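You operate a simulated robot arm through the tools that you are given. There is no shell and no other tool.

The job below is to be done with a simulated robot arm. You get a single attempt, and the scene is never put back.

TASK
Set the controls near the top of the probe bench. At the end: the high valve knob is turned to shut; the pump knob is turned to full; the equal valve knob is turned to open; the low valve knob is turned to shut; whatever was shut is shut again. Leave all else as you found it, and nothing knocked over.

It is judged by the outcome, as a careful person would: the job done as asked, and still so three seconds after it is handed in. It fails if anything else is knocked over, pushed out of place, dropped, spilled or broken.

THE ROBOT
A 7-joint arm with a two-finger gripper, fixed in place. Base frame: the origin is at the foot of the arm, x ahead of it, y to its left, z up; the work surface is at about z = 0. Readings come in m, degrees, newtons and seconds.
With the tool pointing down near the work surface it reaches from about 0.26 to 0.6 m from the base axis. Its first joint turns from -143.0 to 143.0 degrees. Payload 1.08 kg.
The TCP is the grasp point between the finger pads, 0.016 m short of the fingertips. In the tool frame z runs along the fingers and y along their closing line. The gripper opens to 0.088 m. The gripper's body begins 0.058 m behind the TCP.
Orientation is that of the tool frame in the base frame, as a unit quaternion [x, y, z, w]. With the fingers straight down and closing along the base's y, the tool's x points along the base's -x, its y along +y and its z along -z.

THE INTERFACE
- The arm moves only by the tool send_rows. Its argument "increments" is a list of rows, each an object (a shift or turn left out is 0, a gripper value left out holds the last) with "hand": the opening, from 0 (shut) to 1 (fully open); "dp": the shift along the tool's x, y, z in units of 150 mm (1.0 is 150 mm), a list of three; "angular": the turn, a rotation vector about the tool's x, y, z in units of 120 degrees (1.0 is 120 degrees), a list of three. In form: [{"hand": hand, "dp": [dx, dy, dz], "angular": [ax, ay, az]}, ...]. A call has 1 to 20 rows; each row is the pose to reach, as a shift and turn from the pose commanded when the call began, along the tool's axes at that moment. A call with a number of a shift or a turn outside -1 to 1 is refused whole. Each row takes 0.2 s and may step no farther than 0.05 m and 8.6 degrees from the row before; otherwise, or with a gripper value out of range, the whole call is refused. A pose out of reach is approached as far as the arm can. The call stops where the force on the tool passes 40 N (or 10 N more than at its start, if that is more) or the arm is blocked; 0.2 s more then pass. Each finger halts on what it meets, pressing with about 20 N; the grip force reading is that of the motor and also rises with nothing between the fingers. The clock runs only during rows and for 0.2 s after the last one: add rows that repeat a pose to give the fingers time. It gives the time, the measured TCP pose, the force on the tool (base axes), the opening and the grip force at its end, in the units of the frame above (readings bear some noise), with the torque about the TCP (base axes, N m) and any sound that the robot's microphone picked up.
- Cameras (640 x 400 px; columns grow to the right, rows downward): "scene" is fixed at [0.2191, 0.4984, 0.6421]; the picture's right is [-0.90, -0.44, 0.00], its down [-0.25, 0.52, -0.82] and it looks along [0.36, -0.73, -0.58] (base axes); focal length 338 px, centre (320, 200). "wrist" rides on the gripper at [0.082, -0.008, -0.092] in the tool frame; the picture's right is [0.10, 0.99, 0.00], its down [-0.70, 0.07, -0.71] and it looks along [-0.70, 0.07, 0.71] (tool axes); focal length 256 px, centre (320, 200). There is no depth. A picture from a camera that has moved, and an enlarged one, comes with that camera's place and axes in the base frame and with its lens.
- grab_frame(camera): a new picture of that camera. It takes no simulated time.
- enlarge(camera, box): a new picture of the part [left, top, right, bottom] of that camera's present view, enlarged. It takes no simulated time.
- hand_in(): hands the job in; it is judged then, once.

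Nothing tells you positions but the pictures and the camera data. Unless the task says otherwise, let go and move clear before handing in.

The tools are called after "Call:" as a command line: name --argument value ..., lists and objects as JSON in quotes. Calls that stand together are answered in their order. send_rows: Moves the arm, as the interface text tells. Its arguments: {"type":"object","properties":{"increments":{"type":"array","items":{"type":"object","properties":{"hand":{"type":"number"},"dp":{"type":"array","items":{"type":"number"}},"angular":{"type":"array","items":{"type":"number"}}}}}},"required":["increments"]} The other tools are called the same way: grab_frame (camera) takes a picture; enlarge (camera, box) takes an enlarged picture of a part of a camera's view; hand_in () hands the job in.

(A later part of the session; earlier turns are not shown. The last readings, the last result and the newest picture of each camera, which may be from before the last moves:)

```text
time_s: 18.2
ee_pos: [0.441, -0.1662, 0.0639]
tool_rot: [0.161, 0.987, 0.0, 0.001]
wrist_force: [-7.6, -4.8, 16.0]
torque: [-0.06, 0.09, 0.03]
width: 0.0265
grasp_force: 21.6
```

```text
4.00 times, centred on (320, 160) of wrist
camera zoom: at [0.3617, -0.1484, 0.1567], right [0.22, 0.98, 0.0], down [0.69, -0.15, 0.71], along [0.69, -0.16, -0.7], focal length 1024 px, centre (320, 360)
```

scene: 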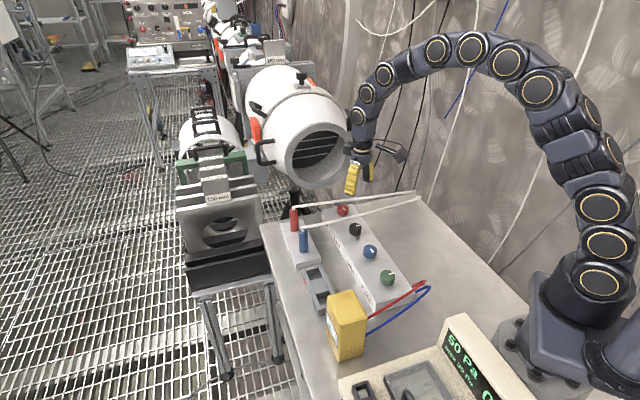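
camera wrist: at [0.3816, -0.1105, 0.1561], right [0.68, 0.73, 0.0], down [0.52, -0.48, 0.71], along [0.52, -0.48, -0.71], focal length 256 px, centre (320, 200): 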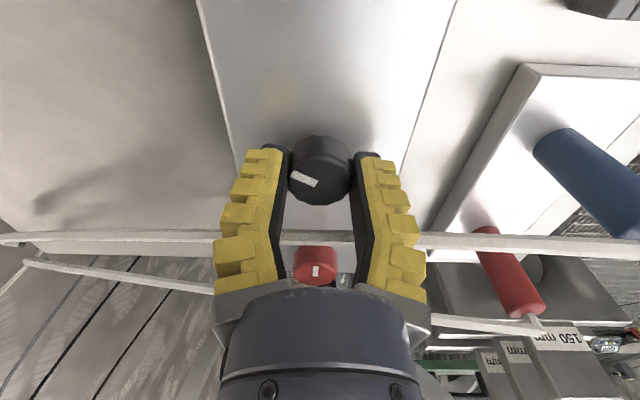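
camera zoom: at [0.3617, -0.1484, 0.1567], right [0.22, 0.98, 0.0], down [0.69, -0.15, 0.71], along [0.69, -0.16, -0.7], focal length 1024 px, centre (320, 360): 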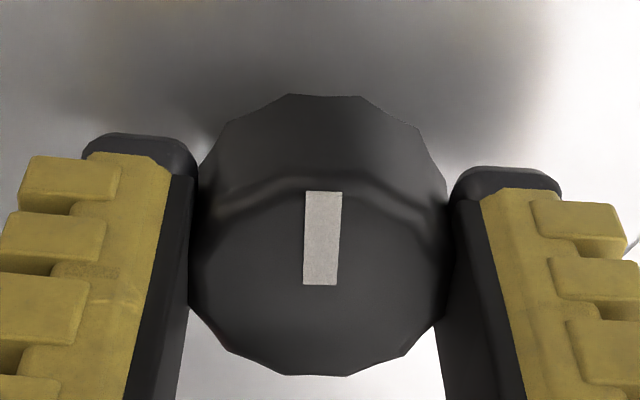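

Grip is good with low side force, pointer now about 60° from the start. Turning the final 30° clockwise.

Call:
send_rows --increments '[{"angular": [0, 0, 0.042]}, {"angular": [0, 0, 0.083]}, {"angular": [0, 0, 0.125]}, {"angular": [0, 0, 0.167]}, {"angular": [0, 0, 0.208]}, {"angular": [0, 0, 0.242]}, {"angular": [0, 0, 0.242]}]'

Call:
enlarge --camera "scene" --box '[310, 190, 390, 250]'

Call:
enlarge --camera "wrist" --box '[240, 110, 400, 210]'

```text
time_s: 19.8
ee_pos: [0.4413, -0.1655, 0.0644]
tool_rot: [0.404, 0.915, 0.0, 0.0]
wrist_force: [-5.8, -10.3, 10.6]
torque: [-0.13, 0.06, -0.04]
width: 0.0265
grasp_force: 21.5
```

```text
6.67 times, centred on (350, 220) of scene
camera zoom: at [0.2191, 0.4984, 0.6421], right [-0.9, -0.44, 0.0], down [-0.25, 0.52, -0.82], along [0.36, -0.73, -0.58], focal length 2256 px, centre (120, 67)
```

zoom: 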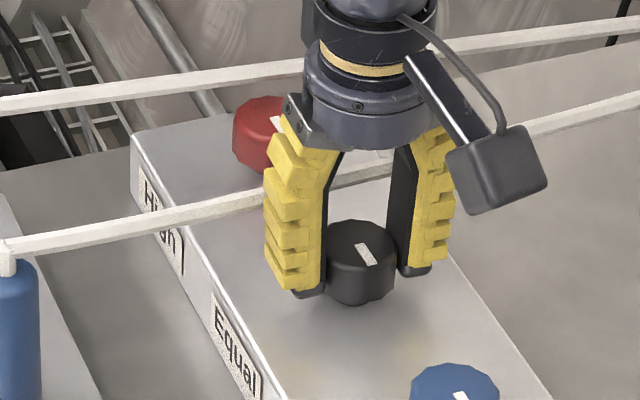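

```text
4.00 times, centred on (320, 160) of wrist
camera zoom: at [0.3807, -0.1117, 0.1564], right [0.67, 0.75, 0.0], down [0.53, -0.47, 0.71], along [0.53, -0.47, -0.7], focal length 1024 px, centre (320, 360)
```

zoom: 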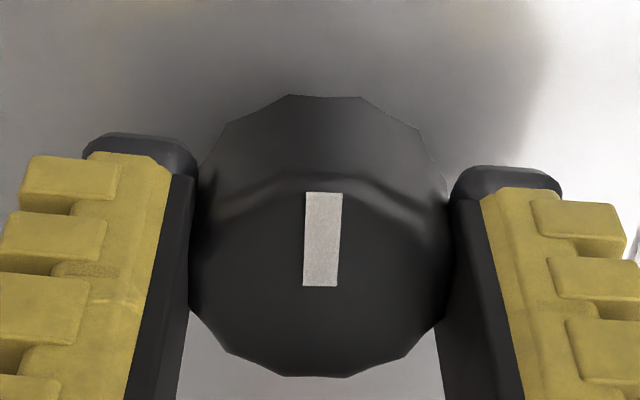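

The Equal pointer is now within a few degrees of lying along the row (about 138° versus 135° for the row). I'll turn 3° more, then a further 5° to feel whether there's an end stop there.

Call:
send_rows --increments '[{"angular": [0, 0, 0.025]}, {"angular": [0, 0, 0.045]}, {"angular": [0, 0, 0.067]}, {"angular": [0, 0, 0.067]}]'

Call:
enlarge --camera "wrist" --box '[240, 110, 400, 210]'

Call:
enlarge --camera "scene" --box '[310, 190, 390, 250]'

```text
time_s: 20.8
ee_pos: [0.4422, -0.1668, 0.0647]
tool_rot: [0.468, 0.884, 0.0, -0.001]
wrist_force: [-3.0, -9.3, -0.3]
torque: [-0.02, 0.04, 0.15]
width: 0.0259
grasp_force: 21.9
```

```text
4.00 times, centred on (320, 160) of wrist
camera zoom: at [0.3889, -0.1036, 0.1563], right [0.76, 0.65, 0.0], down [0.46, -0.54, 0.71], along [0.46, -0.54, -0.71], focal length 1024 px, centre (320, 360)
```

zoom: 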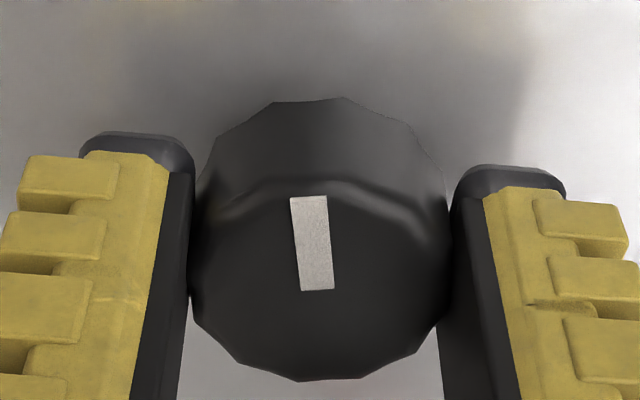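

```text
6.67 times, centred on (350, 220) of scene
camera zoom: at [0.2191, 0.4984, 0.6421], right [-0.9, -0.44, 0.0], down [-0.25, 0.52, -0.82], along [0.36, -0.73, -0.58], focal length 2256 px, centre (120, 67)
```

zoom: 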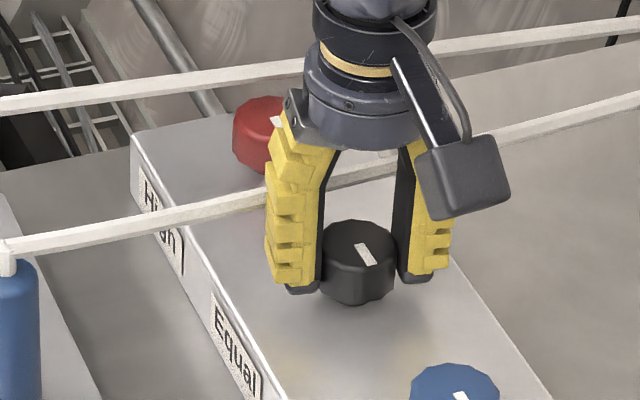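

There is an end stop right there: the gripper slipped slightly while the pointer stayed along the row, so Equal is fully at its other end. I'll release, rotate back clear of the tube, and lift.

Call:
send_rows --increments '[{"hand": 0.42}, {"hand": 0.42}, {"angular": [0, 0, -0.06]}, {"angular": [0, 0, -0.12]}, {"angular": [0, 0, -0.17]}, {"dp": [0, 0, -0.06], "angular": [0, 0, -0.17]}, {"dp": [0, 0, -0.2], "angular": [0, 0, -0.17]}, {"dp": [0, 0, -0.4], "angular": [0, 0, -0.17]}, {"dp": [0, 0, -0.6], "angular": [0, 0, -0.17]}, {"dp": [0, 0, -0.667], "angular": [0, 0, -0.17]}, {"dp": [0, 0, -0.667], "angular": [0, 0, -0.17]}]'

Call:
enlarge --camera "scene" --box '[310, 180, 410, 250]'

Call:
grab_frame --camera "wrist"

Call:
enlarge --camera "wrist" --box '[220, 40, 420, 160]'

```text
time_s: 23.2
ee_pos: [0.4404, -0.1638, 0.1646]
tool_rot: [0.303, 0.953, 0.0, -0.002]
wrist_force: [0.6, 0.2, 0.0]
torque: [0.0, 0.03, -0.06]
width: 0.0416
grasp_force: 3.6
```

```text
5.71 times, centred on (360, 215) of scene
camera zoom: at [0.2191, 0.4984, 0.6421], right [-0.9, -0.44, 0.0], down [-0.25, 0.52, -0.82], along [0.36, -0.73, -0.58], focal length 1933 px, centre (91, 114)
```

zoom: 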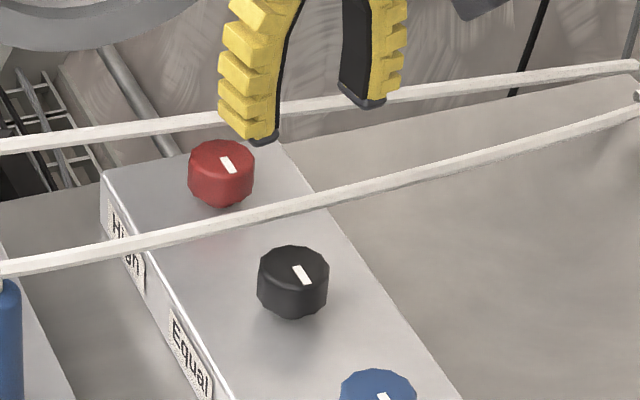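

```text
taken
camera wrist: at [0.369, -0.1253, 0.2574], right [0.49, 0.87, 0.0], down [0.62, -0.35, 0.71], along [0.62, -0.35, -0.71], focal length 256 px, centre (320, 200)
```

wrist: 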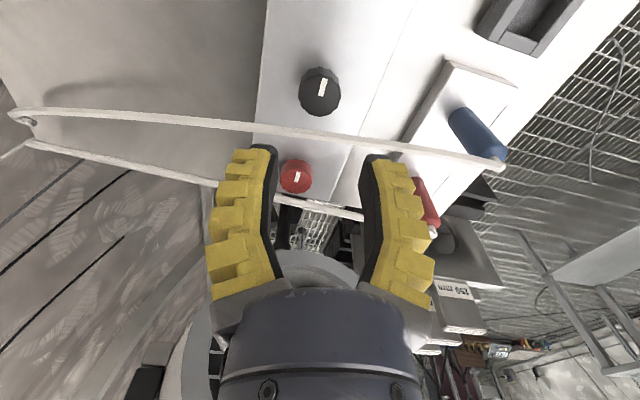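

```text
3.20 times, centred on (320, 100) of wrist
camera zoom: at [0.369, -0.1253, 0.2574], right [0.49, 0.87, 0.0], down [0.62, -0.35, 0.71], along [0.62, -0.35, -0.71], focal length 819 px, centre (320, 520)
```

zoom: 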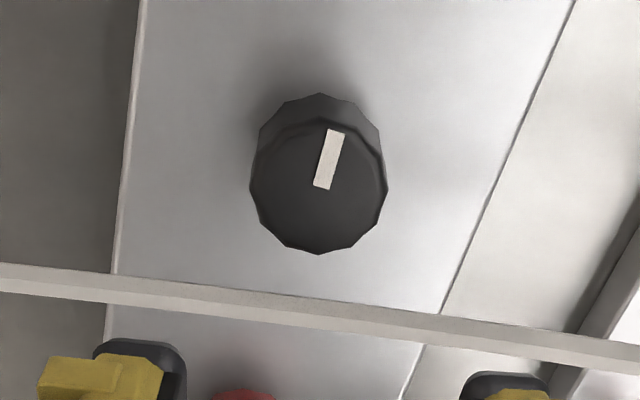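

Equal's pointer now matches the red and blue ones. Next the High (red) knob: moving over to it at the same height, with the finger line parallel to its tube.

Call:
send_rows --increments '[{"dp": [-0.118, -0.02, 0], "angular": [0, 0, 0.018]}, {"dp": [-0.236, -0.04, 0], "angular": [0, 0, 0.018]}, {"dp": [-0.355, -0.061, 0], "angular": [0, 0, 0.018]}, {"dp": [-0.473, -0.081, 0], "angular": [0, 0, 0.018]}, {"dp": [-0.591, -0.101, 0], "angular": [0, 0, 0.018]}, {"dp": [-0.591, -0.101, 0], "angular": [0, 0, 0.018]}]'

Call:
grab_frame --camera "wrist"

Call:
enlarge --camera "wrist" --box '[220, 40, 420, 165]'

Call:
grab_frame --camera "scene"

```text
time_s: 24.6
ee_pos: [0.5057, -0.2298, 0.1633]
tool_rot: [0.32, 0.947, 0.001, -0.001]
wrist_force: [0.5, 0.1, -0.6]
torque: [0.01, 0.01, -0.01]
width: 0.0419
grasp_force: 3.3
```

```text
taken
camera wrist: at [0.435, -0.1874, 0.2565], right [0.52, 0.85, 0.0], down [0.6, -0.37, 0.71], along [0.6, -0.37, -0.71], focal length 256 px, centre (320, 200)
```

wrist: 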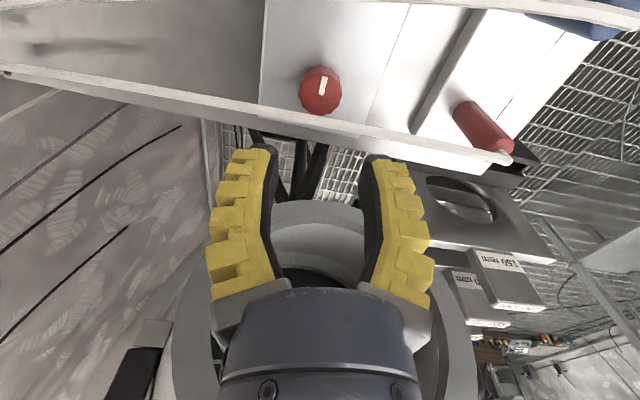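

```text
3.20 times, centred on (320, 102) of wrist
camera zoom: at [0.435, -0.1874, 0.2565], right [0.52, 0.85, 0.0], down [0.6, -0.37, 0.71], along [0.6, -0.37, -0.71], focal length 819 px, centre (320, 512)
```

zoom: 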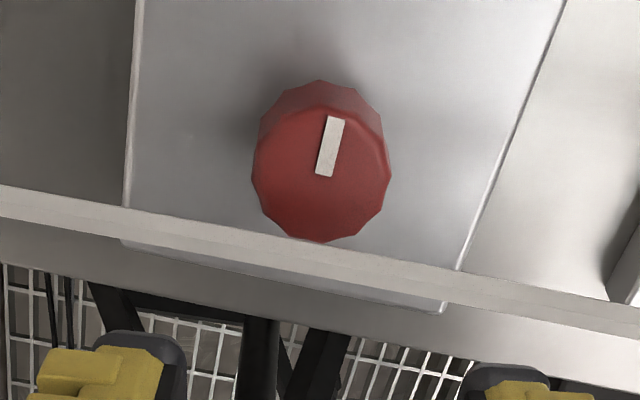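

```text
taken
```

scene: 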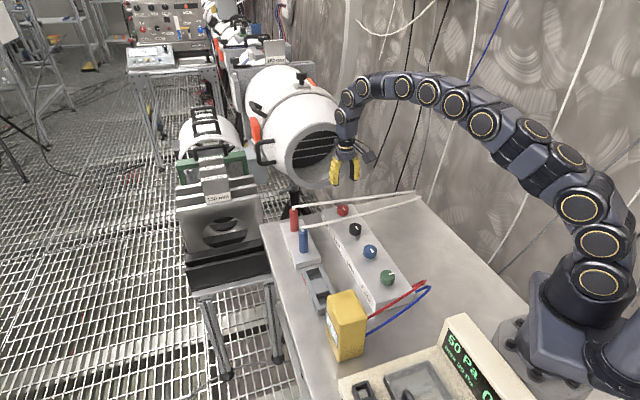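

Re-triangulating with two wrist views shows the red tube passes about 14 mm from the red knob's axis at z≈0.076, so vertical fingers would touch it. I'll yaw so the fingers run along the tube and tilt the tool 20° so it leans away from the tube, still up high.

Call:
send_rows --increments '[{"angular": [0, 0, 0.05]}, {"angular": [0, 0, 0.102]}, {"angular": [0, 0, 0.102]}]'

Call:
send_rows --increments '[{"dp": [0.02, 0, 0], "angular": [0, -0.05, 0]}, {"dp": [0.04, 0, 0], "angular": [0, -0.1, 0]}, {"dp": [0.0645, 0.0015, 0], "angular": [0, -0.1667, 0]}, {"dp": [0.0645, 0.0015, 0], "angular": [0, -0.1667, 0]}]'

Call:
grab_frame --camera "wrist"

Call:
enlarge --camera "scene" --box '[280, 130, 430, 240]'

```text
time_s: 25.4
ee_pos: [0.5039, -0.2301, 0.1642]
tool_rot: [0.42, 0.908, 0.0, -0.001]
wrist_force: [-0.2, -0.6, -0.4]
torque: [0.0, -0.02, -0.02]
width: 0.042
grasp_force: 3.5
```

```text
time_s: 26.4
ee_pos: [0.499, -0.2229, 0.1645]
tool_rot: [0.414, 0.894, -0.073, 0.158]
wrist_force: [0.7, 0.7, 0.7]
torque: [0.0, -0.01, -0.04]
width: 0.0417
grasp_force: 3.2
```

```text
taken
camera wrist: at [0.4229, -0.1449, 0.2227], right [0.7, 0.72, -0.03], down [0.32, -0.27, 0.91], along [0.64, -0.64, -0.42], focal length 256 px, centre (320, 200)
```

wrist: 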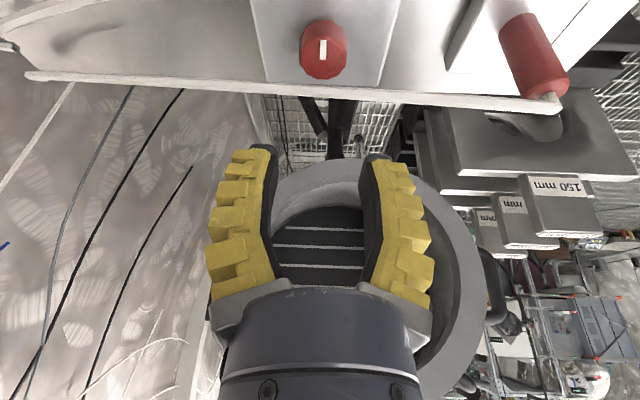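

```text
3.64 times, centred on (355, 185) of scene
camera zoom: at [0.2191, 0.4984, 0.6421], right [-0.9, -0.44, 0.0], down [-0.25, 0.52, -0.82], along [0.36, -0.73, -0.58], focal length 1230 px, centre (193, 254)
```

zoom: 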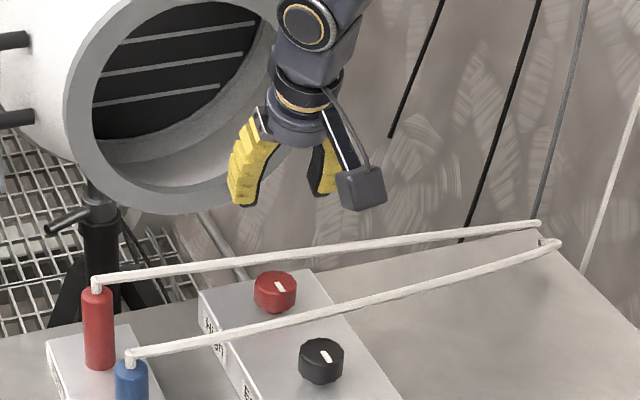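

The tool is tilted away from the tube, above the red knob. I'll zoom in to refine the knob and tube positions relative to the gripper before going down.

Call:
enlarge --camera "wrist" --box '[256, 10, 384, 110]'

```text
4.00 times, centred on (320, 60) of wrist
camera zoom: at [0.4229, -0.1449, 0.2227], right [0.7, 0.72, -0.03], down [0.32, -0.27, 0.91], along [0.64, -0.64, -0.42], focal length 1024 px, centre (320, 760)
```

zoom: 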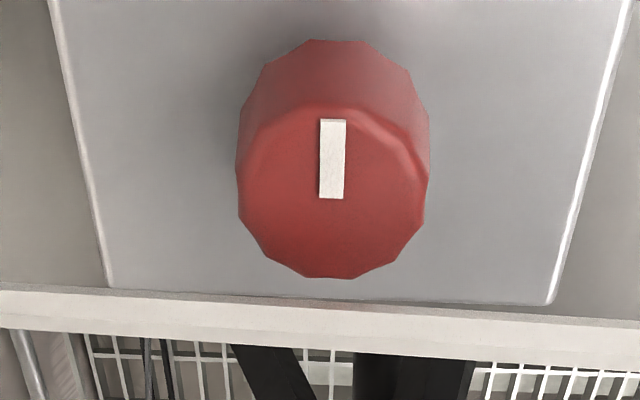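

The tube is about 13 mm from the red knob's axis at z≈0.077; with the tilt plus a ~10 mm offset the fingers should clear it by 5 mm or more. I'll descend most of the way and check.

Call:
send_rows --increments '[{"dp": [0.035, -0.001, 0.092]}, {"dp": [0.07, -0.001, 0.184]}, {"dp": [0.105, -0.001, 0.277]}, {"dp": [0.14, -0.001, 0.369]}, {"dp": [0.176, -0.001, 0.461]}, {"dp": [0.176, -0.001, 0.461]}]'

Call:
grab_frame --camera "wrist"

Call:
enlarge --camera "scene" --box '[300, 160, 400, 240]'

```text
time_s: 27.8
ee_pos: [0.4987, -0.2224, 0.0905]
tool_rot: [0.414, 0.894, -0.072, 0.158]
wrist_force: [0.5, 0.3, -0.5]
torque: [-0.02, -0.02, -0.01]
width: 0.0417
grasp_force: 3.5
```

```text
taken
camera wrist: at [0.4226, -0.1452, 0.1487], right [0.7, 0.72, -0.04], down [0.32, -0.27, 0.91], along [0.64, -0.64, -0.42], focal length 256 px, centre (320, 200)
```

wrist: 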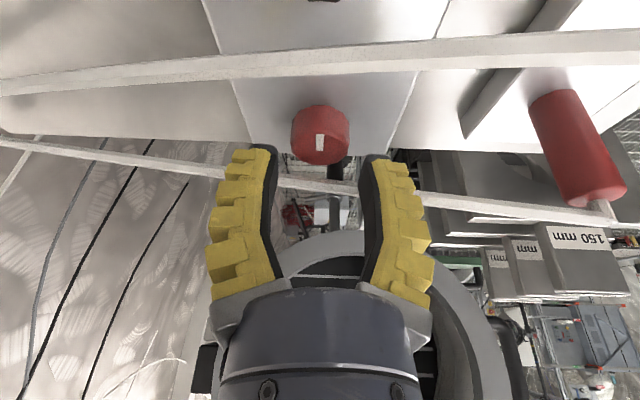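

```text
5.00 times, centred on (350, 200) of scene
camera zoom: at [0.2191, 0.4984, 0.6421], right [-0.9, -0.44, 0.0], down [-0.25, 0.52, -0.82], along [0.36, -0.73, -0.58], focal length 1692 px, centre (170, 200)
```

zoom: 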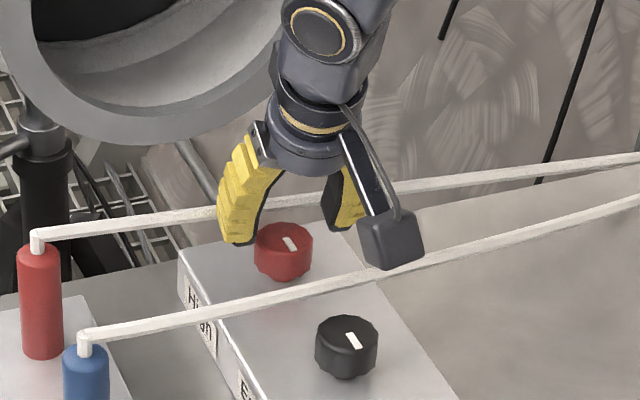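

The fingers are approaching the red knob with both tubes clear. One more zoom to verify the offset before the last 26 mm.

Call:
enlarge --camera "wrist" --box '[240, 90, 400, 215]'

Call:
enlarge --camera "scene" --box '[325, 185, 385, 225]'

```text
3.20 times, centred on (320, 152) of wrist
camera zoom: at [0.4226, -0.1452, 0.1487], right [0.7, 0.72, -0.04], down [0.32, -0.27, 0.91], along [0.64, -0.64, -0.42], focal length 819 px, centre (320, 352)
```

zoom: 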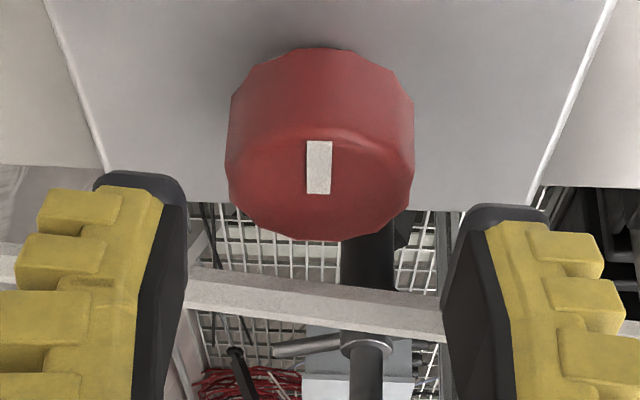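

```text
10.00 times, centred on (355, 205) of scene
camera zoom: at [0.2191, 0.4984, 0.6421], right [-0.9, -0.44, 0.0], down [-0.25, 0.52, -0.82], along [0.36, -0.73, -0.58], focal length 3383 px, centre (-30, 150)
```

zoom: 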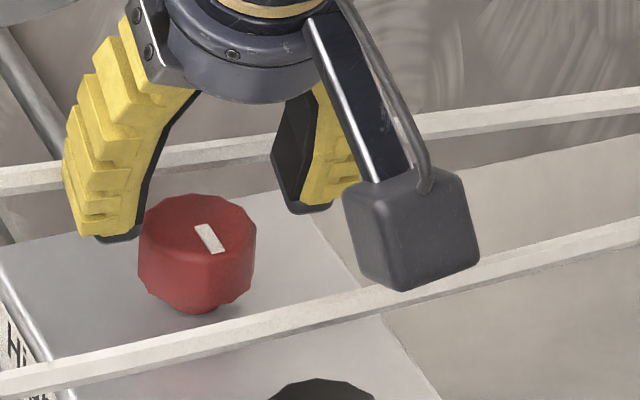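

Alignment looks good: the knob is centred between the fingers, and the camera box stays well above the panel. Final descent now.

Call:
send_rows --increments '[{"dp": [0.02, 0, 0.053]}, {"dp": [0.04, 0, 0.106]}, {"dp": [0.06, 0, 0.159]}, {"dp": [0.06, 0, 0.159]}]'

Call:
grab_frame --camera "wrist"

Call:
enlarge --camera "scene" --box '[315, 180, 395, 240]'

```text
time_s: 28.8
ee_pos: [0.4991, -0.2206, 0.0652]
tool_rot: [0.414, 0.894, -0.073, 0.157]
wrist_force: [0.1, 0.0, 0.3]
torque: [-0.04, 0.02, 0.03]
width: 0.0417
grasp_force: 3.7
```

```text
taken
camera wrist: at [0.4223, -0.1443, 0.124], right [0.7, 0.72, -0.04], down [0.33, -0.27, 0.91], along [0.64, -0.64, -0.42], focal length 256 px, centre (320, 200)
```

wrist: 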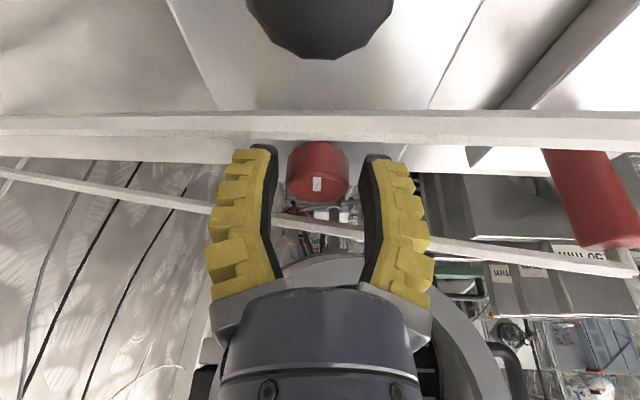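

```text
6.67 times, centred on (355, 210) of scene
camera zoom: at [0.2191, 0.4984, 0.6421], right [-0.9, -0.44, 0.0], down [-0.25, 0.52, -0.82], along [0.36, -0.73, -0.58], focal length 2256 px, centre (87, 133)
```

zoom: 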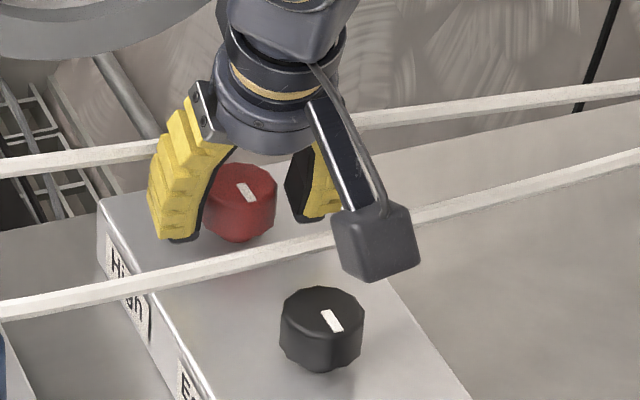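

The tilted fingers straddle the red knob with the red tube well behind them. I'll close on it now and read the side force.

Call:
send_rows --increments '[{"hand": 0.0}, {"hand": 0.0}, {"hand": 0.0}]'

Call:
enlarge --camera "wrist" --box '[240, 120, 400, 220]'

```text
time_s: 29.6
ee_pos: [0.4979, -0.2204, 0.0657]
tool_rot: [0.414, 0.894, -0.073, 0.156]
wrist_force: [-13.6, 6.2, 15.9]
torque: [-0.03, 0.03, 0.0]
width: 0.0271
grasp_force: 21.4
```

```text
4.00 times, centred on (320, 170) of wrist
camera zoom: at [0.422, -0.1443, 0.1244], right [0.7, 0.72, -0.04], down [0.33, -0.27, 0.91], along [0.64, -0.64, -0.42], focal length 1024 px, centre (320, 320)
```

zoom: 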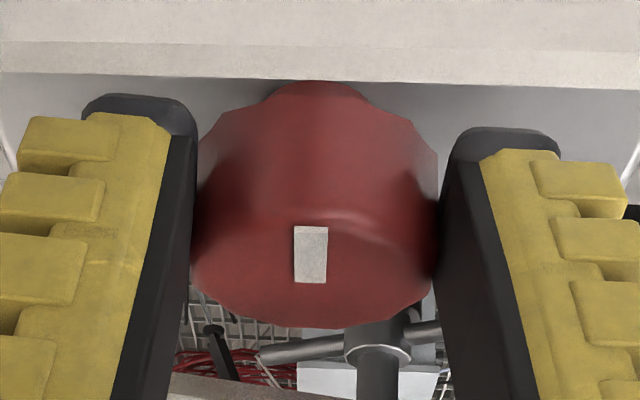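

Gripped with modest forces. Now turning the High knob 20° counter-clockwise (seen from above) about its own axis.

Call:
send_rows --increments '[{"dp": [0, -0.0064, 0], "angular": [-0.01425, 0, -0.0392]}, {"dp": [-0.001, -0.0127, 0.0004], "angular": [-0.0285, 0, -0.0783]}, {"dp": [-0.0023, -0.019, 0.0009], "angular": [-0.04275, 0, -0.1175]}, {"dp": [-0.0041, -0.0251, 0.0015], "angular": [-0.057, 0, -0.1566]}, {"dp": [-0.0041, -0.0251, 0.0015], "angular": [-0.057, 0, -0.1566]}]'

Call:
enlarge --camera "wrist" --box '[240, 120, 400, 220]'

Call:
enlarge --camera "scene" --box '[315, 180, 395, 240]'

Call:
grab_frame --camera "wrist"

```text
time_s: 30.8
ee_pos: [0.4957, -0.224, 0.0647]
tool_rot: [0.251, 0.952, -0.044, 0.167]
wrist_force: [-17.9, 3.5, 13.0]
torque: [-0.02, -0.02, -0.09]
width: 0.0255
grasp_force: 22.2
```

```text
4.00 times, centred on (320, 170) of wrist
camera zoom: at [0.3978, -0.1785, 0.1239], right [0.41, 0.91, -0.04], down [0.4, -0.14, 0.91], along [0.82, -0.38, -0.42], focal length 1024 px, centre (320, 320)
```

zoom: 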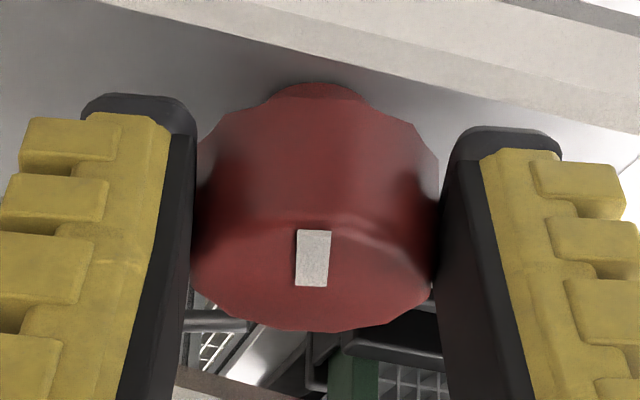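

```text
6.67 times, centred on (355, 210) of scene
camera zoom: at [0.2191, 0.4984, 0.6421], right [-0.9, -0.44, 0.0], down [-0.25, 0.52, -0.82], along [0.36, -0.73, -0.58], focal length 2256 px, centre (87, 133)
```

zoom: 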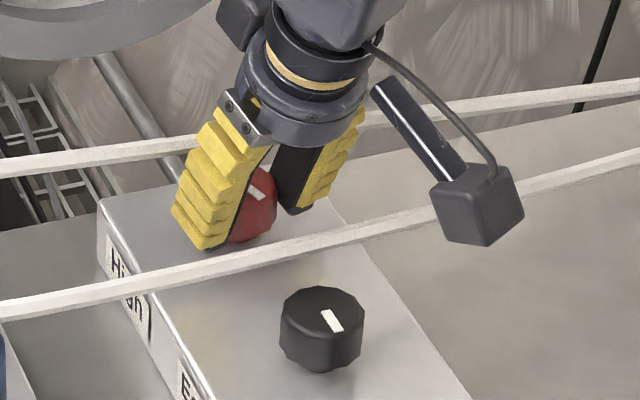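

```text
taken
camera wrist: at [0.3978, -0.1785, 0.1239], right [0.41, 0.91, -0.04], down [0.4, -0.14, 0.91], along [0.82, -0.38, -0.42], focal length 256 px, centre (320, 200)
```

wrist: 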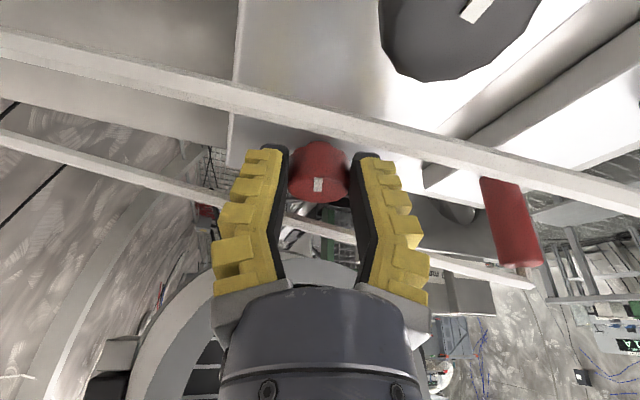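

The pointer turned with the fingers and there's no contact with either tube. I'll run the next bite in one call: open, swing back 20°, regrip, and turn another 20°.

Call:
send_rows --increments '[{"hand": 0.42}, {"hand": 0.42}, {"dp": [0, 0.0064, 0], "angular": [0.01425, 0, 0.0392]}, {"dp": [-0.001, 0.0127, 0.0004], "angular": [0.0285, 0, 0.0783]}, {"dp": [-0.0023, 0.019, 0.0009], "angular": [0.04275, 0, 0.1175]}, {"dp": [-0.0041, 0.0251, 0.0015], "angular": [0.057, 0, 0.1566]}, {"dp": [-0.0041, 0.0251, 0.0015], "angular": [0.057, 0, 0.1566]}, {"dp": [-0.0041, 0.0251, 0.0015], "angular": [0.057, 0, 0.1566], "hand": 0.0}, {"dp": [-0.0041, 0.0251, 0.0015], "angular": [0.057, 0, 0.1566], "hand": 0.0}, {"dp": [-0.0041, 0.0251, 0.0015], "angular": [0.057, 0, 0.1566], "hand": 0.0}, {"dp": [-0.0023, 0.019, 0.0009], "angular": [0.04275, 0, 0.1175]}, {"dp": [-0.001, 0.0127, 0.0004], "angular": [0.0285, 0, 0.0783]}, {"dp": [0, 0.0064, 0], "angular": [0.01425, 0, 0.0392]}, {"dp": [0, 0, 0], "angular": [0, 0, 0]}, {"dp": [0, 0, 0], "angular": [0, 0, 0]}]'

Call:
enlarge --camera "wrist" --box '[240, 120, 400, 220]'

Call:
enlarge --camera "scene" --box '[315, 180, 395, 240]'

```text
time_s: 34.0
ee_pos: [0.4948, -0.2238, 0.0658]
tool_rot: [0.251, 0.952, -0.044, 0.167]
wrist_force: [-14.5, 8.6, 13.6]
torque: [0.03, 0.03, -0.02]
width: 0.0251
grasp_force: 21.7
```

```text
4.00 times, centred on (320, 170) of wrist
camera zoom: at [0.3974, -0.1785, 0.1235], right [0.41, 0.91, -0.04], down [0.4, -0.14, 0.91], along [0.82, -0.38, -0.42], focal length 1024 px, centre (320, 320)
```

zoom: 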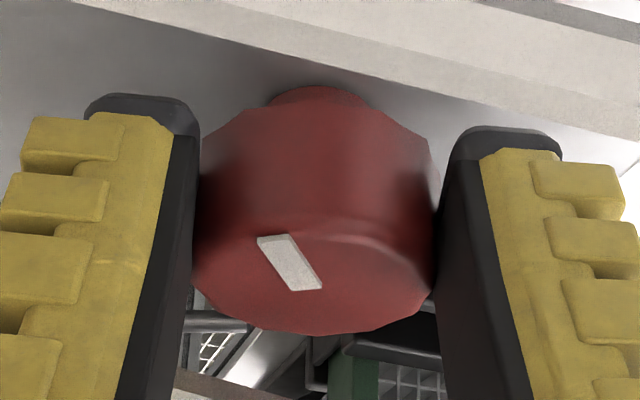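

```text
6.67 times, centred on (355, 210) of scene
camera zoom: at [0.2191, 0.4984, 0.6421], right [-0.9, -0.44, 0.0], down [-0.25, 0.52, -0.82], along [0.36, -0.73, -0.58], focal length 2256 px, centre (87, 133)
```

zoom: 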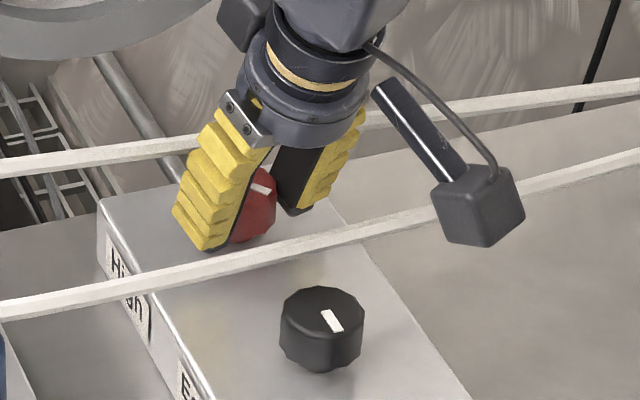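

The High pointer advanced another 20° (about 40° in total). Repeating the bite.

Call:
send_rows --increments '[{"hand": 0.42}, {"hand": 0.42}, {"dp": [0, 0.0064, 0], "angular": [0.01425, 0, 0.0392]}, {"dp": [-0.001, 0.0127, 0.0004], "angular": [0.0285, 0, 0.0783]}, {"dp": [-0.0023, 0.019, 0.0009], "angular": [0.04275, 0, 0.1175]}, {"dp": [-0.0041, 0.0251, 0.0015], "angular": [0.057, 0, 0.1566]}, {"dp": [-0.0041, 0.0251, 0.0015], "angular": [0.057, 0, 0.1566]}, {"dp": [-0.0041, 0.0251, 0.0015], "angular": [0.057, 0, 0.1566], "hand": 0.0}, {"dp": [-0.0041, 0.0251, 0.0015], "angular": [0.057, 0, 0.1566], "hand": 0.0}, {"dp": [-0.0041, 0.0251, 0.0015], "angular": [0.057, 0, 0.1566], "hand": 0.0}, {"dp": [-0.0023, 0.019, 0.0009], "angular": [0.04275, 0, 0.1175]}, {"dp": [-0.001, 0.0127, 0.0004], "angular": [0.0285, 0, 0.0783]}, {"dp": [0, 0.0064, 0], "angular": [0.01425, 0, 0.0392]}, {"dp": [0, 0, 0], "angular": [0, 0, 0]}, {"dp": [0, 0, 0], "angular": [0, 0, 0]}]'

Call:
enlarge --camera "wrist" --box '[240, 120, 400, 220]'

Call:
enlarge --camera "scene" --box '[315, 180, 395, 240]'

```text
time_s: 37.2
ee_pos: [0.4956, -0.224, 0.0657]
tool_rot: [0.252, 0.952, -0.045, 0.168]
wrist_force: [-10.6, -0.4, 12.1]
torque: [0.07, 0.2, -0.05]
width: 0.0251
grasp_force: 22.3
```

```text
4.00 times, centred on (320, 170) of wrist
camera zoom: at [0.3974, -0.1783, 0.1234], right [0.41, 0.91, -0.04], down [0.4, -0.14, 0.91], along [0.82, -0.38, -0.42], focal length 1024 px, centre (320, 320)
```

zoom: 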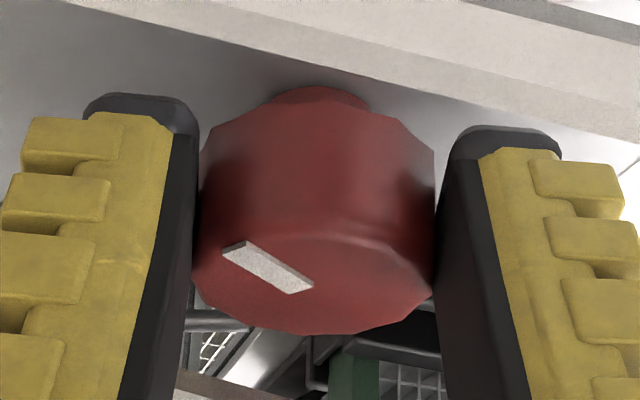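

```text
6.67 times, centred on (355, 210) of scene
camera zoom: at [0.2191, 0.4984, 0.6421], right [-0.9, -0.44, 0.0], down [-0.25, 0.52, -0.82], along [0.36, -0.73, -0.58], focal length 2256 px, centre (87, 133)
```

zoom: 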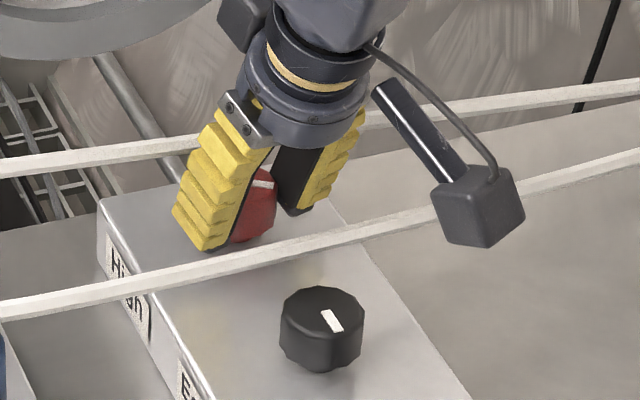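

About 60° turned so far; another identical bite.

Call:
send_rows --increments '[{"hand": 0.42}, {"hand": 0.42}, {"dp": [0, 0.0064, 0], "angular": [0.01425, 0, 0.0392]}, {"dp": [-0.001, 0.0127, 0.0004], "angular": [0.0285, 0, 0.0783]}, {"dp": [-0.0023, 0.019, 0.0009], "angular": [0.04275, 0, 0.1175]}, {"dp": [-0.0041, 0.0251, 0.0015], "angular": [0.057, 0, 0.1566]}, {"dp": [-0.0041, 0.0251, 0.0015], "angular": [0.057, 0, 0.1566]}, {"dp": [-0.0041, 0.0251, 0.0015], "angular": [0.057, 0, 0.1566], "hand": 0.0}, {"dp": [-0.0041, 0.0251, 0.0015], "angular": [0.057, 0, 0.1566], "hand": 0.0}, {"dp": [-0.0041, 0.0251, 0.0015], "angular": [0.057, 0, 0.1566], "hand": 0.0}, {"dp": [-0.0023, 0.019, 0.0009], "angular": [0.04275, 0, 0.1175]}, {"dp": [-0.001, 0.0127, 0.0004], "angular": [0.0285, 0, 0.0783]}, {"dp": [0, 0.0064, 0], "angular": [0.01425, 0, 0.0392]}, {"dp": [0, 0, 0], "angular": [0, 0, 0]}, {"dp": [0, 0, 0], "angular": [0, 0, 0]}]'

Call:
enlarge --camera "wrist" --box '[240, 120, 400, 220]'

Call:
enlarge --camera "scene" --box '[315, 180, 395, 240]'

```text
time_s: 40.4
ee_pos: [0.495, -0.224, 0.0643]
tool_rot: [0.251, 0.953, -0.044, 0.166]
wrist_force: [-16.0, 0.8, 7.4]
torque: [0.07, 0.33, -0.07]
width: 0.0247
grasp_force: 22.1
```

```text
4.00 times, centred on (320, 170) of wrist
camera zoom: at [0.3978, -0.1785, 0.1236], right [0.41, 0.91, -0.04], down [0.4, -0.14, 0.91], along [0.82, -0.38, -0.42], focal length 1024 px, centre (320, 320)
```

zoom: 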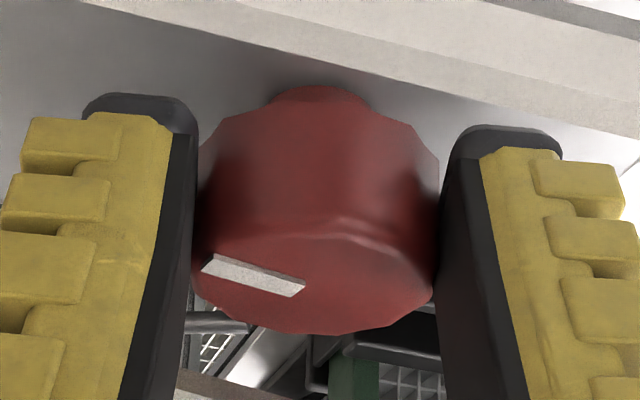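

```text
6.67 times, centred on (355, 210) of scene
camera zoom: at [0.2191, 0.4984, 0.6421], right [-0.9, -0.44, 0.0], down [-0.25, 0.52, -0.82], along [0.36, -0.73, -0.58], focal length 2256 px, centre (87, 133)
```

zoom: 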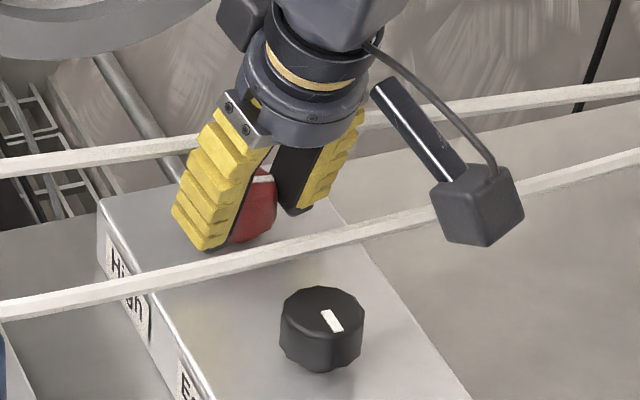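

The High pointer is about 81° round (azimuth ≈216°, target 225°). I'll regrip and turn about 15° so it runs gently into its end stop at the far end.

Call:
send_rows --increments '[{"hand": 0.42}, {"hand": 0.42}, {"dp": [0, 0.0064, 0], "angular": [0.01425, 0, 0.0392]}, {"dp": [-0.001, 0.0127, 0.0004], "angular": [0.0285, 0, 0.0783]}, {"dp": [-0.0023, 0.019, 0.0009], "angular": [0.04275, 0, 0.1175]}, {"dp": [-0.0041, 0.0251, 0.0015], "angular": [0.057, 0, 0.1566]}, {"dp": [-0.0041, 0.0251, 0.0015], "angular": [0.057, 0, 0.1566]}, {"dp": [-0.0041, 0.0251, 0.0015], "angular": [0.057, 0, 0.1566], "hand": 0.0}, {"dp": [-0.0041, 0.0251, 0.0015], "angular": [0.057, 0, 0.1566], "hand": 0.0}, {"dp": [-0.0041, 0.0251, 0.0015], "angular": [0.057, 0, 0.1566], "hand": 0.0}, {"dp": [-0.0023, 0.019, 0.0009], "angular": [0.04275, 0, 0.1175]}, {"dp": [-0.001, 0.0127, 0.0004], "angular": [0.0285, 0, 0.0783]}, {"dp": [0, 0.0064, 0], "angular": [0.01425, 0, 0.0392]}, {"dp": [0, 0.0064, 0], "angular": [0.01425, 0, 0.0392]}]'

Call:
enlarge --camera "wrist" --box '[240, 120, 400, 220]'

Call:
enlarge --camera "scene" --box '[315, 180, 395, 240]'

```text
time_s: 43.4
ee_pos: [0.4964, -0.2228, 0.0647]
tool_rot: [0.293, 0.94, -0.052, 0.165]
wrist_force: [-5.1, 2.6, 0.0]
torque: [0.02, 0.12, -0.14]
width: 0.0214
grasp_force: 22.1
```

```text
4.00 times, centred on (320, 170) of wrist
camera zoom: at [0.4023, -0.1692, 0.123], right [0.49, 0.87, -0.04], down [0.39, -0.18, 0.91], along [0.78, -0.45, -0.42], focal length 1024 px, centre (320, 320)
```

zoom: 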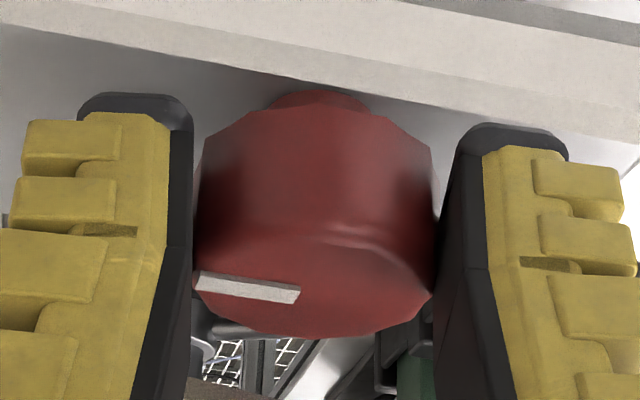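

```text
6.67 times, centred on (355, 210) of scene
camera zoom: at [0.2191, 0.4984, 0.6421], right [-0.9, -0.44, 0.0], down [-0.25, 0.52, -0.82], along [0.36, -0.73, -0.58], focal length 2256 px, centre (87, 133)
```

zoom: 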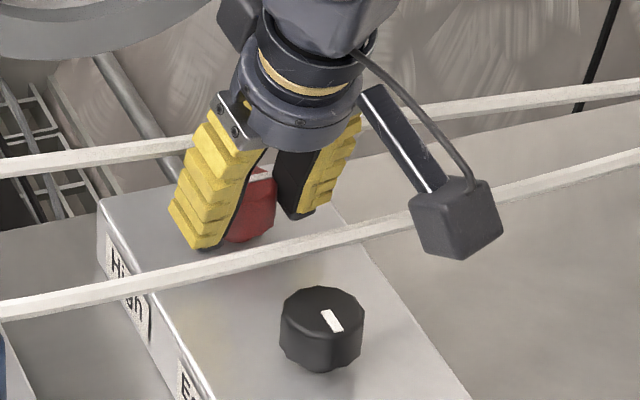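

The torque rise (−0.14 N m) and the pointer at about 224° show the High knob has reached its end stop. I'll open, ease away from the tube, and lift straight up.

Call:
send_rows --increments '[{"hand": 0.42}, {"hand": 0.42}, {"dp": [0, 0.0064, 0], "angular": [0.01425, 0, 0.0392]}, {"dp": [0.0376, 0.0064, -0.0137], "angular": [0.01425, 0, 0.0392]}, {"dp": [0.0376, 0.0064, -0.0137], "angular": [0.01425, 0, 0.0392]}, {"dp": [-0.008, 0.0064, -0.139], "angular": [0.01425, 0, 0.0392]}, {"dp": [-0.0764, 0.0064, -0.327], "angular": [0.01425, 0, 0.0392]}, {"dp": [-0.1448, 0.0064, -0.5153], "angular": [0.01425, 0, 0.0392]}, {"dp": [-0.1904, 0.0064, -0.6407], "angular": [0.01425, 0, 0.0392]}, {"dp": [-0.1904, 0.0064, -0.6407], "angular": [0.01425, 0, 0.0392]}]'

Call:
grab_frame --camera "wrist"

Call:
enlarge --camera "scene" --box '[280, 180, 430, 300]'

Call:
enlarge --camera "scene" --box '[320, 300, 520, 400]'

```text
time_s: 45.6
ee_pos: [0.4936, -0.2173, 0.1639]
tool_rot: [0.334, 0.927, -0.059, 0.163]
wrist_force: [0.3, 0.1, 0.0]
torque: [-0.01, 0.02, -0.01]
width: 0.0417
grasp_force: 2.9
```

```text
taken
camera wrist: at [0.405, -0.1551, 0.2224], right [0.56, 0.83, -0.04], down [0.37, -0.21, 0.91], along [0.74, -0.52, -0.42], focal length 256 px, centre (320, 200)
```

wrist: 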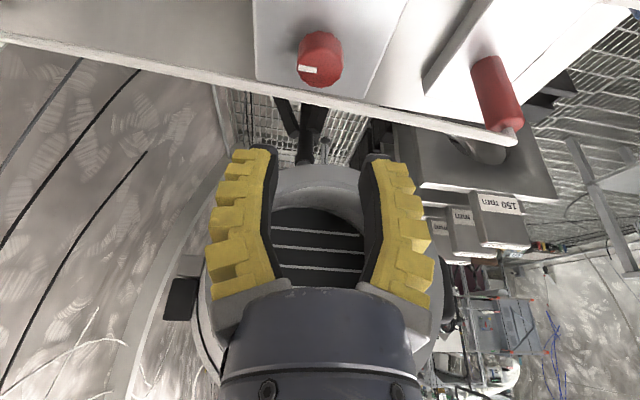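

```text
3.33 times, centred on (355, 240) of scene
camera zoom: at [0.2191, 0.4984, 0.6421], right [-0.9, -0.44, 0.0], down [-0.25, 0.52, -0.82], along [0.36, -0.73, -0.58], focal length 1128 px, centre (203, 67)
```

zoom: 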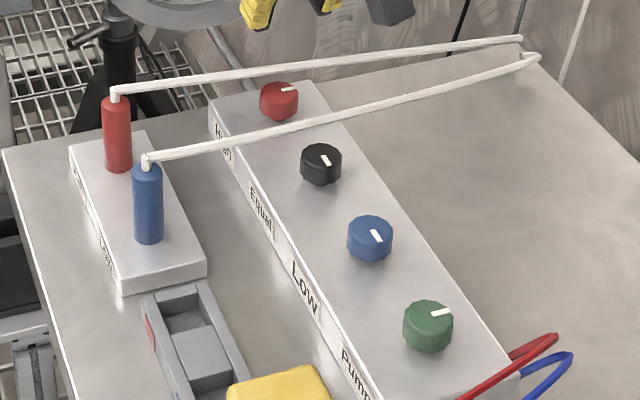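

```text
3.20 times, centred on (420, 350) of scene
camera zoom: at [0.2191, 0.4984, 0.6421], right [-0.9, -0.44, 0.0], down [-0.25, 0.52, -0.82], along [0.36, -0.73, -0.58], focal length 1083 px, centre (0, -280)
```

zoom: 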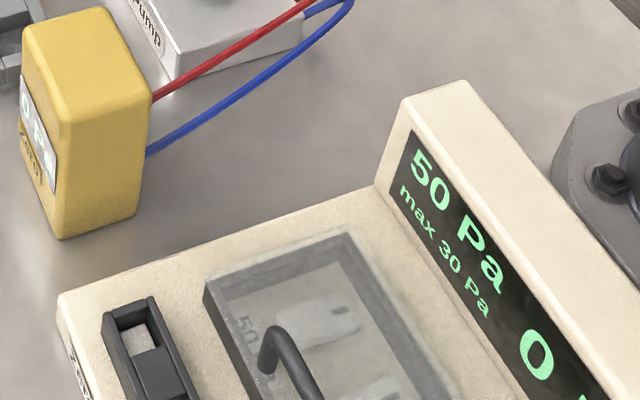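

High is at 12 o'clock now and everything else is undisturbed. Next I untilt the tool and move over to the Low (blue) knob at about (0.379,-0.102).

Call:
send_rows --increments '[{"dp": [0.127, 0.015, -0.046], "angular": [0, 0.042, 0]}, {"dp": [0.254, 0.03, -0.0925], "angular": [0, 0.083, 0]}, {"dp": [0.38, 0.045, -0.139], "angular": [0, 0.125, 0]}, {"dp": [0.507, 0.06, -0.185], "angular": [0, 0.1667, 0]}, {"dp": [0.507, 0.06, -0.185], "angular": [0, 0.1667, 0]}]'

Call:
send_rows --increments '[{"dp": [0.135, 0.015, 0]}, {"dp": [0.27, 0.03, 0]}, {"dp": [0.405, 0.045, 0]}, {"dp": [0.54, 0.06, 0]}, {"dp": [0.54, 0.06, 0]}]'

Call:
grab_frame --camera "wrist"

Call:
enlarge --camera "wrist" --box '[240, 40, 400, 140]'

```text
time_s: 46.8
ee_pos: [0.4367, -0.1588, 0.1648]
tool_rot: [0.34, 0.941, 0.001, -0.001]
wrist_force: [-0.4, 0.2, 0.2]
torque: [0.03, 0.04, 0.01]
width: 0.0417
grasp_force: 3.0
```

```text
time_s: 48.0
ee_pos: [0.3786, -0.0999, 0.1657]
tool_rot: [0.34, 0.94, 0.0, -0.001]
wrist_force: [-0.2, -0.9, 0.3]
torque: [0.03, 0.02, -0.01]
width: 0.0414
grasp_force: 3.6
```

```text
taken
camera wrist: at [0.3104, -0.0556, 0.2587], right [0.56, 0.83, 0.0], down [0.59, -0.39, 0.71], along [0.59, -0.39, -0.71], focal length 256 px, centre (320, 200)
```

wrist: 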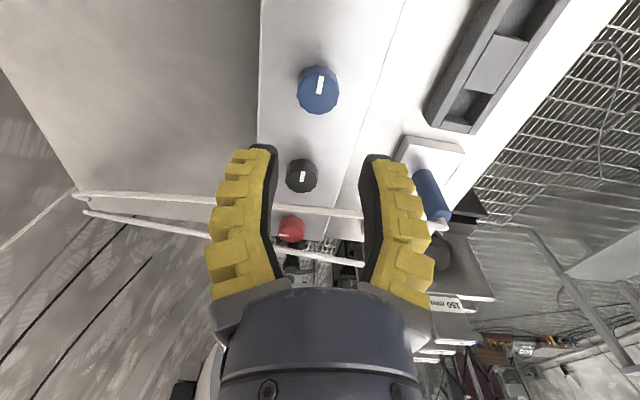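

```text
4.00 times, centred on (320, 90) of wrist
camera zoom: at [0.3104, -0.0556, 0.2587], right [0.56, 0.83, 0.0], down [0.59, -0.39, 0.71], along [0.59, -0.39, -0.71], focal length 1024 px, centre (320, 640)
```

zoom: 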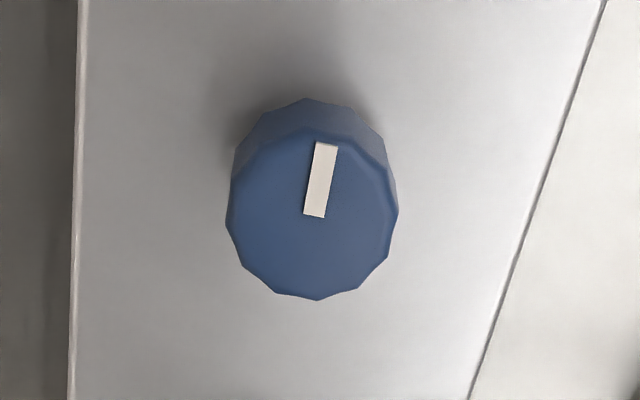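

The Low knob is about 1.4 mm off along tool y from the gripper centre; I'll correct that and descend over it, there being no tube near this one.

Call:
send_rows --increments '[{"dp": [-0.001, -0.009, 0.15], "hand": 0.5}, {"dp": [-0.001, -0.009, 0.3]}, {"dp": [-0.001, -0.009, 0.45]}, {"dp": [-0.001, -0.009, 0.58]}, {"dp": [-0.001, -0.009, 0.673]}, {"dp": [-0.001, -0.009, 0.673]}]'

Call:
grab_frame --camera "wrist"

```text
time_s: 49.4
ee_pos: [0.3779, -0.1038, 0.064]
tool_rot: [0.339, 0.941, 0.0, -0.001]
wrist_force: [-1.1, -0.4, -0.5]
torque: [0.02, -0.01, -0.02]
width: 0.0486
grasp_force: 3.4
```

```text
taken
camera wrist: at [0.3096, -0.0586, 0.1562], right [0.56, 0.83, 0.0], down [0.59, -0.39, 0.71], along [0.59, -0.39, -0.71], focal length 256 px, centre (320, 200)
```

wrist: 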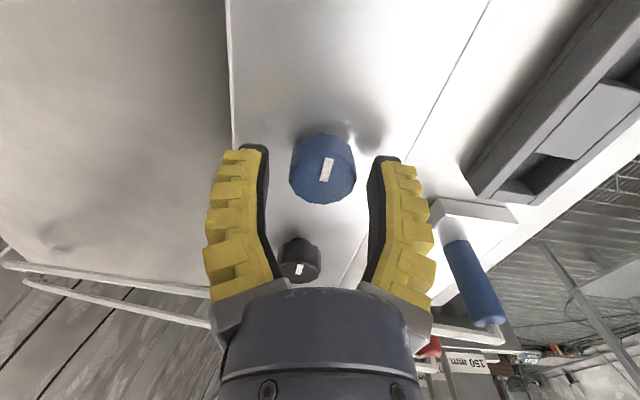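

The fingers straddle the Low knob, offset by about 1.5 mm; I'll correct and close on it.

Call:
send_rows --increments '[{"dp": [0.006, 0.01, 0]}, {"dp": [0.006, 0.01, 0]}, {"dp": [0.006, 0.01, 0], "hand": 0.0}, {"dp": [0.006, 0.01, 0], "hand": 0.0}, {"dp": [0.006, 0.01, 0], "hand": 0.0}]'

Call:
enlarge --camera "wrist" --box '[240, 110, 400, 210]'

```text
time_s: 50.6
ee_pos: [0.3782, -0.1016, 0.0641]
tool_rot: [0.34, 0.941, 0.001, 0.0]
wrist_force: [-7.5, -8.5, 14.9]
torque: [-0.11, 0.15, -0.02]
width: 0.0267
grasp_force: 21.8
```

```text
4.00 times, centred on (320, 160) of wrist
camera zoom: at [0.3098, -0.057, 0.1567], right [0.56, 0.83, 0.0], down [0.59, -0.39, 0.71], along [0.59, -0.39, -0.71], focal length 1024 px, centre (320, 360)
```

zoom: 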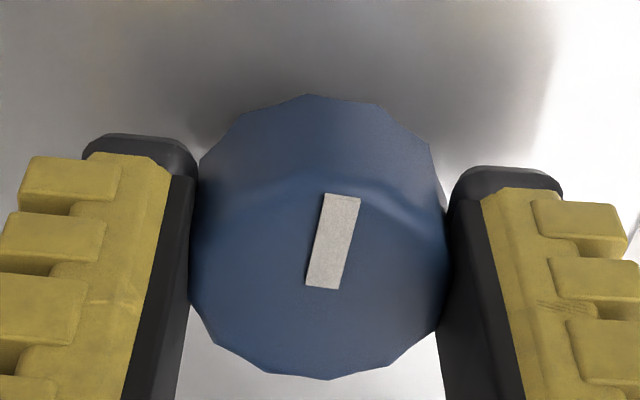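

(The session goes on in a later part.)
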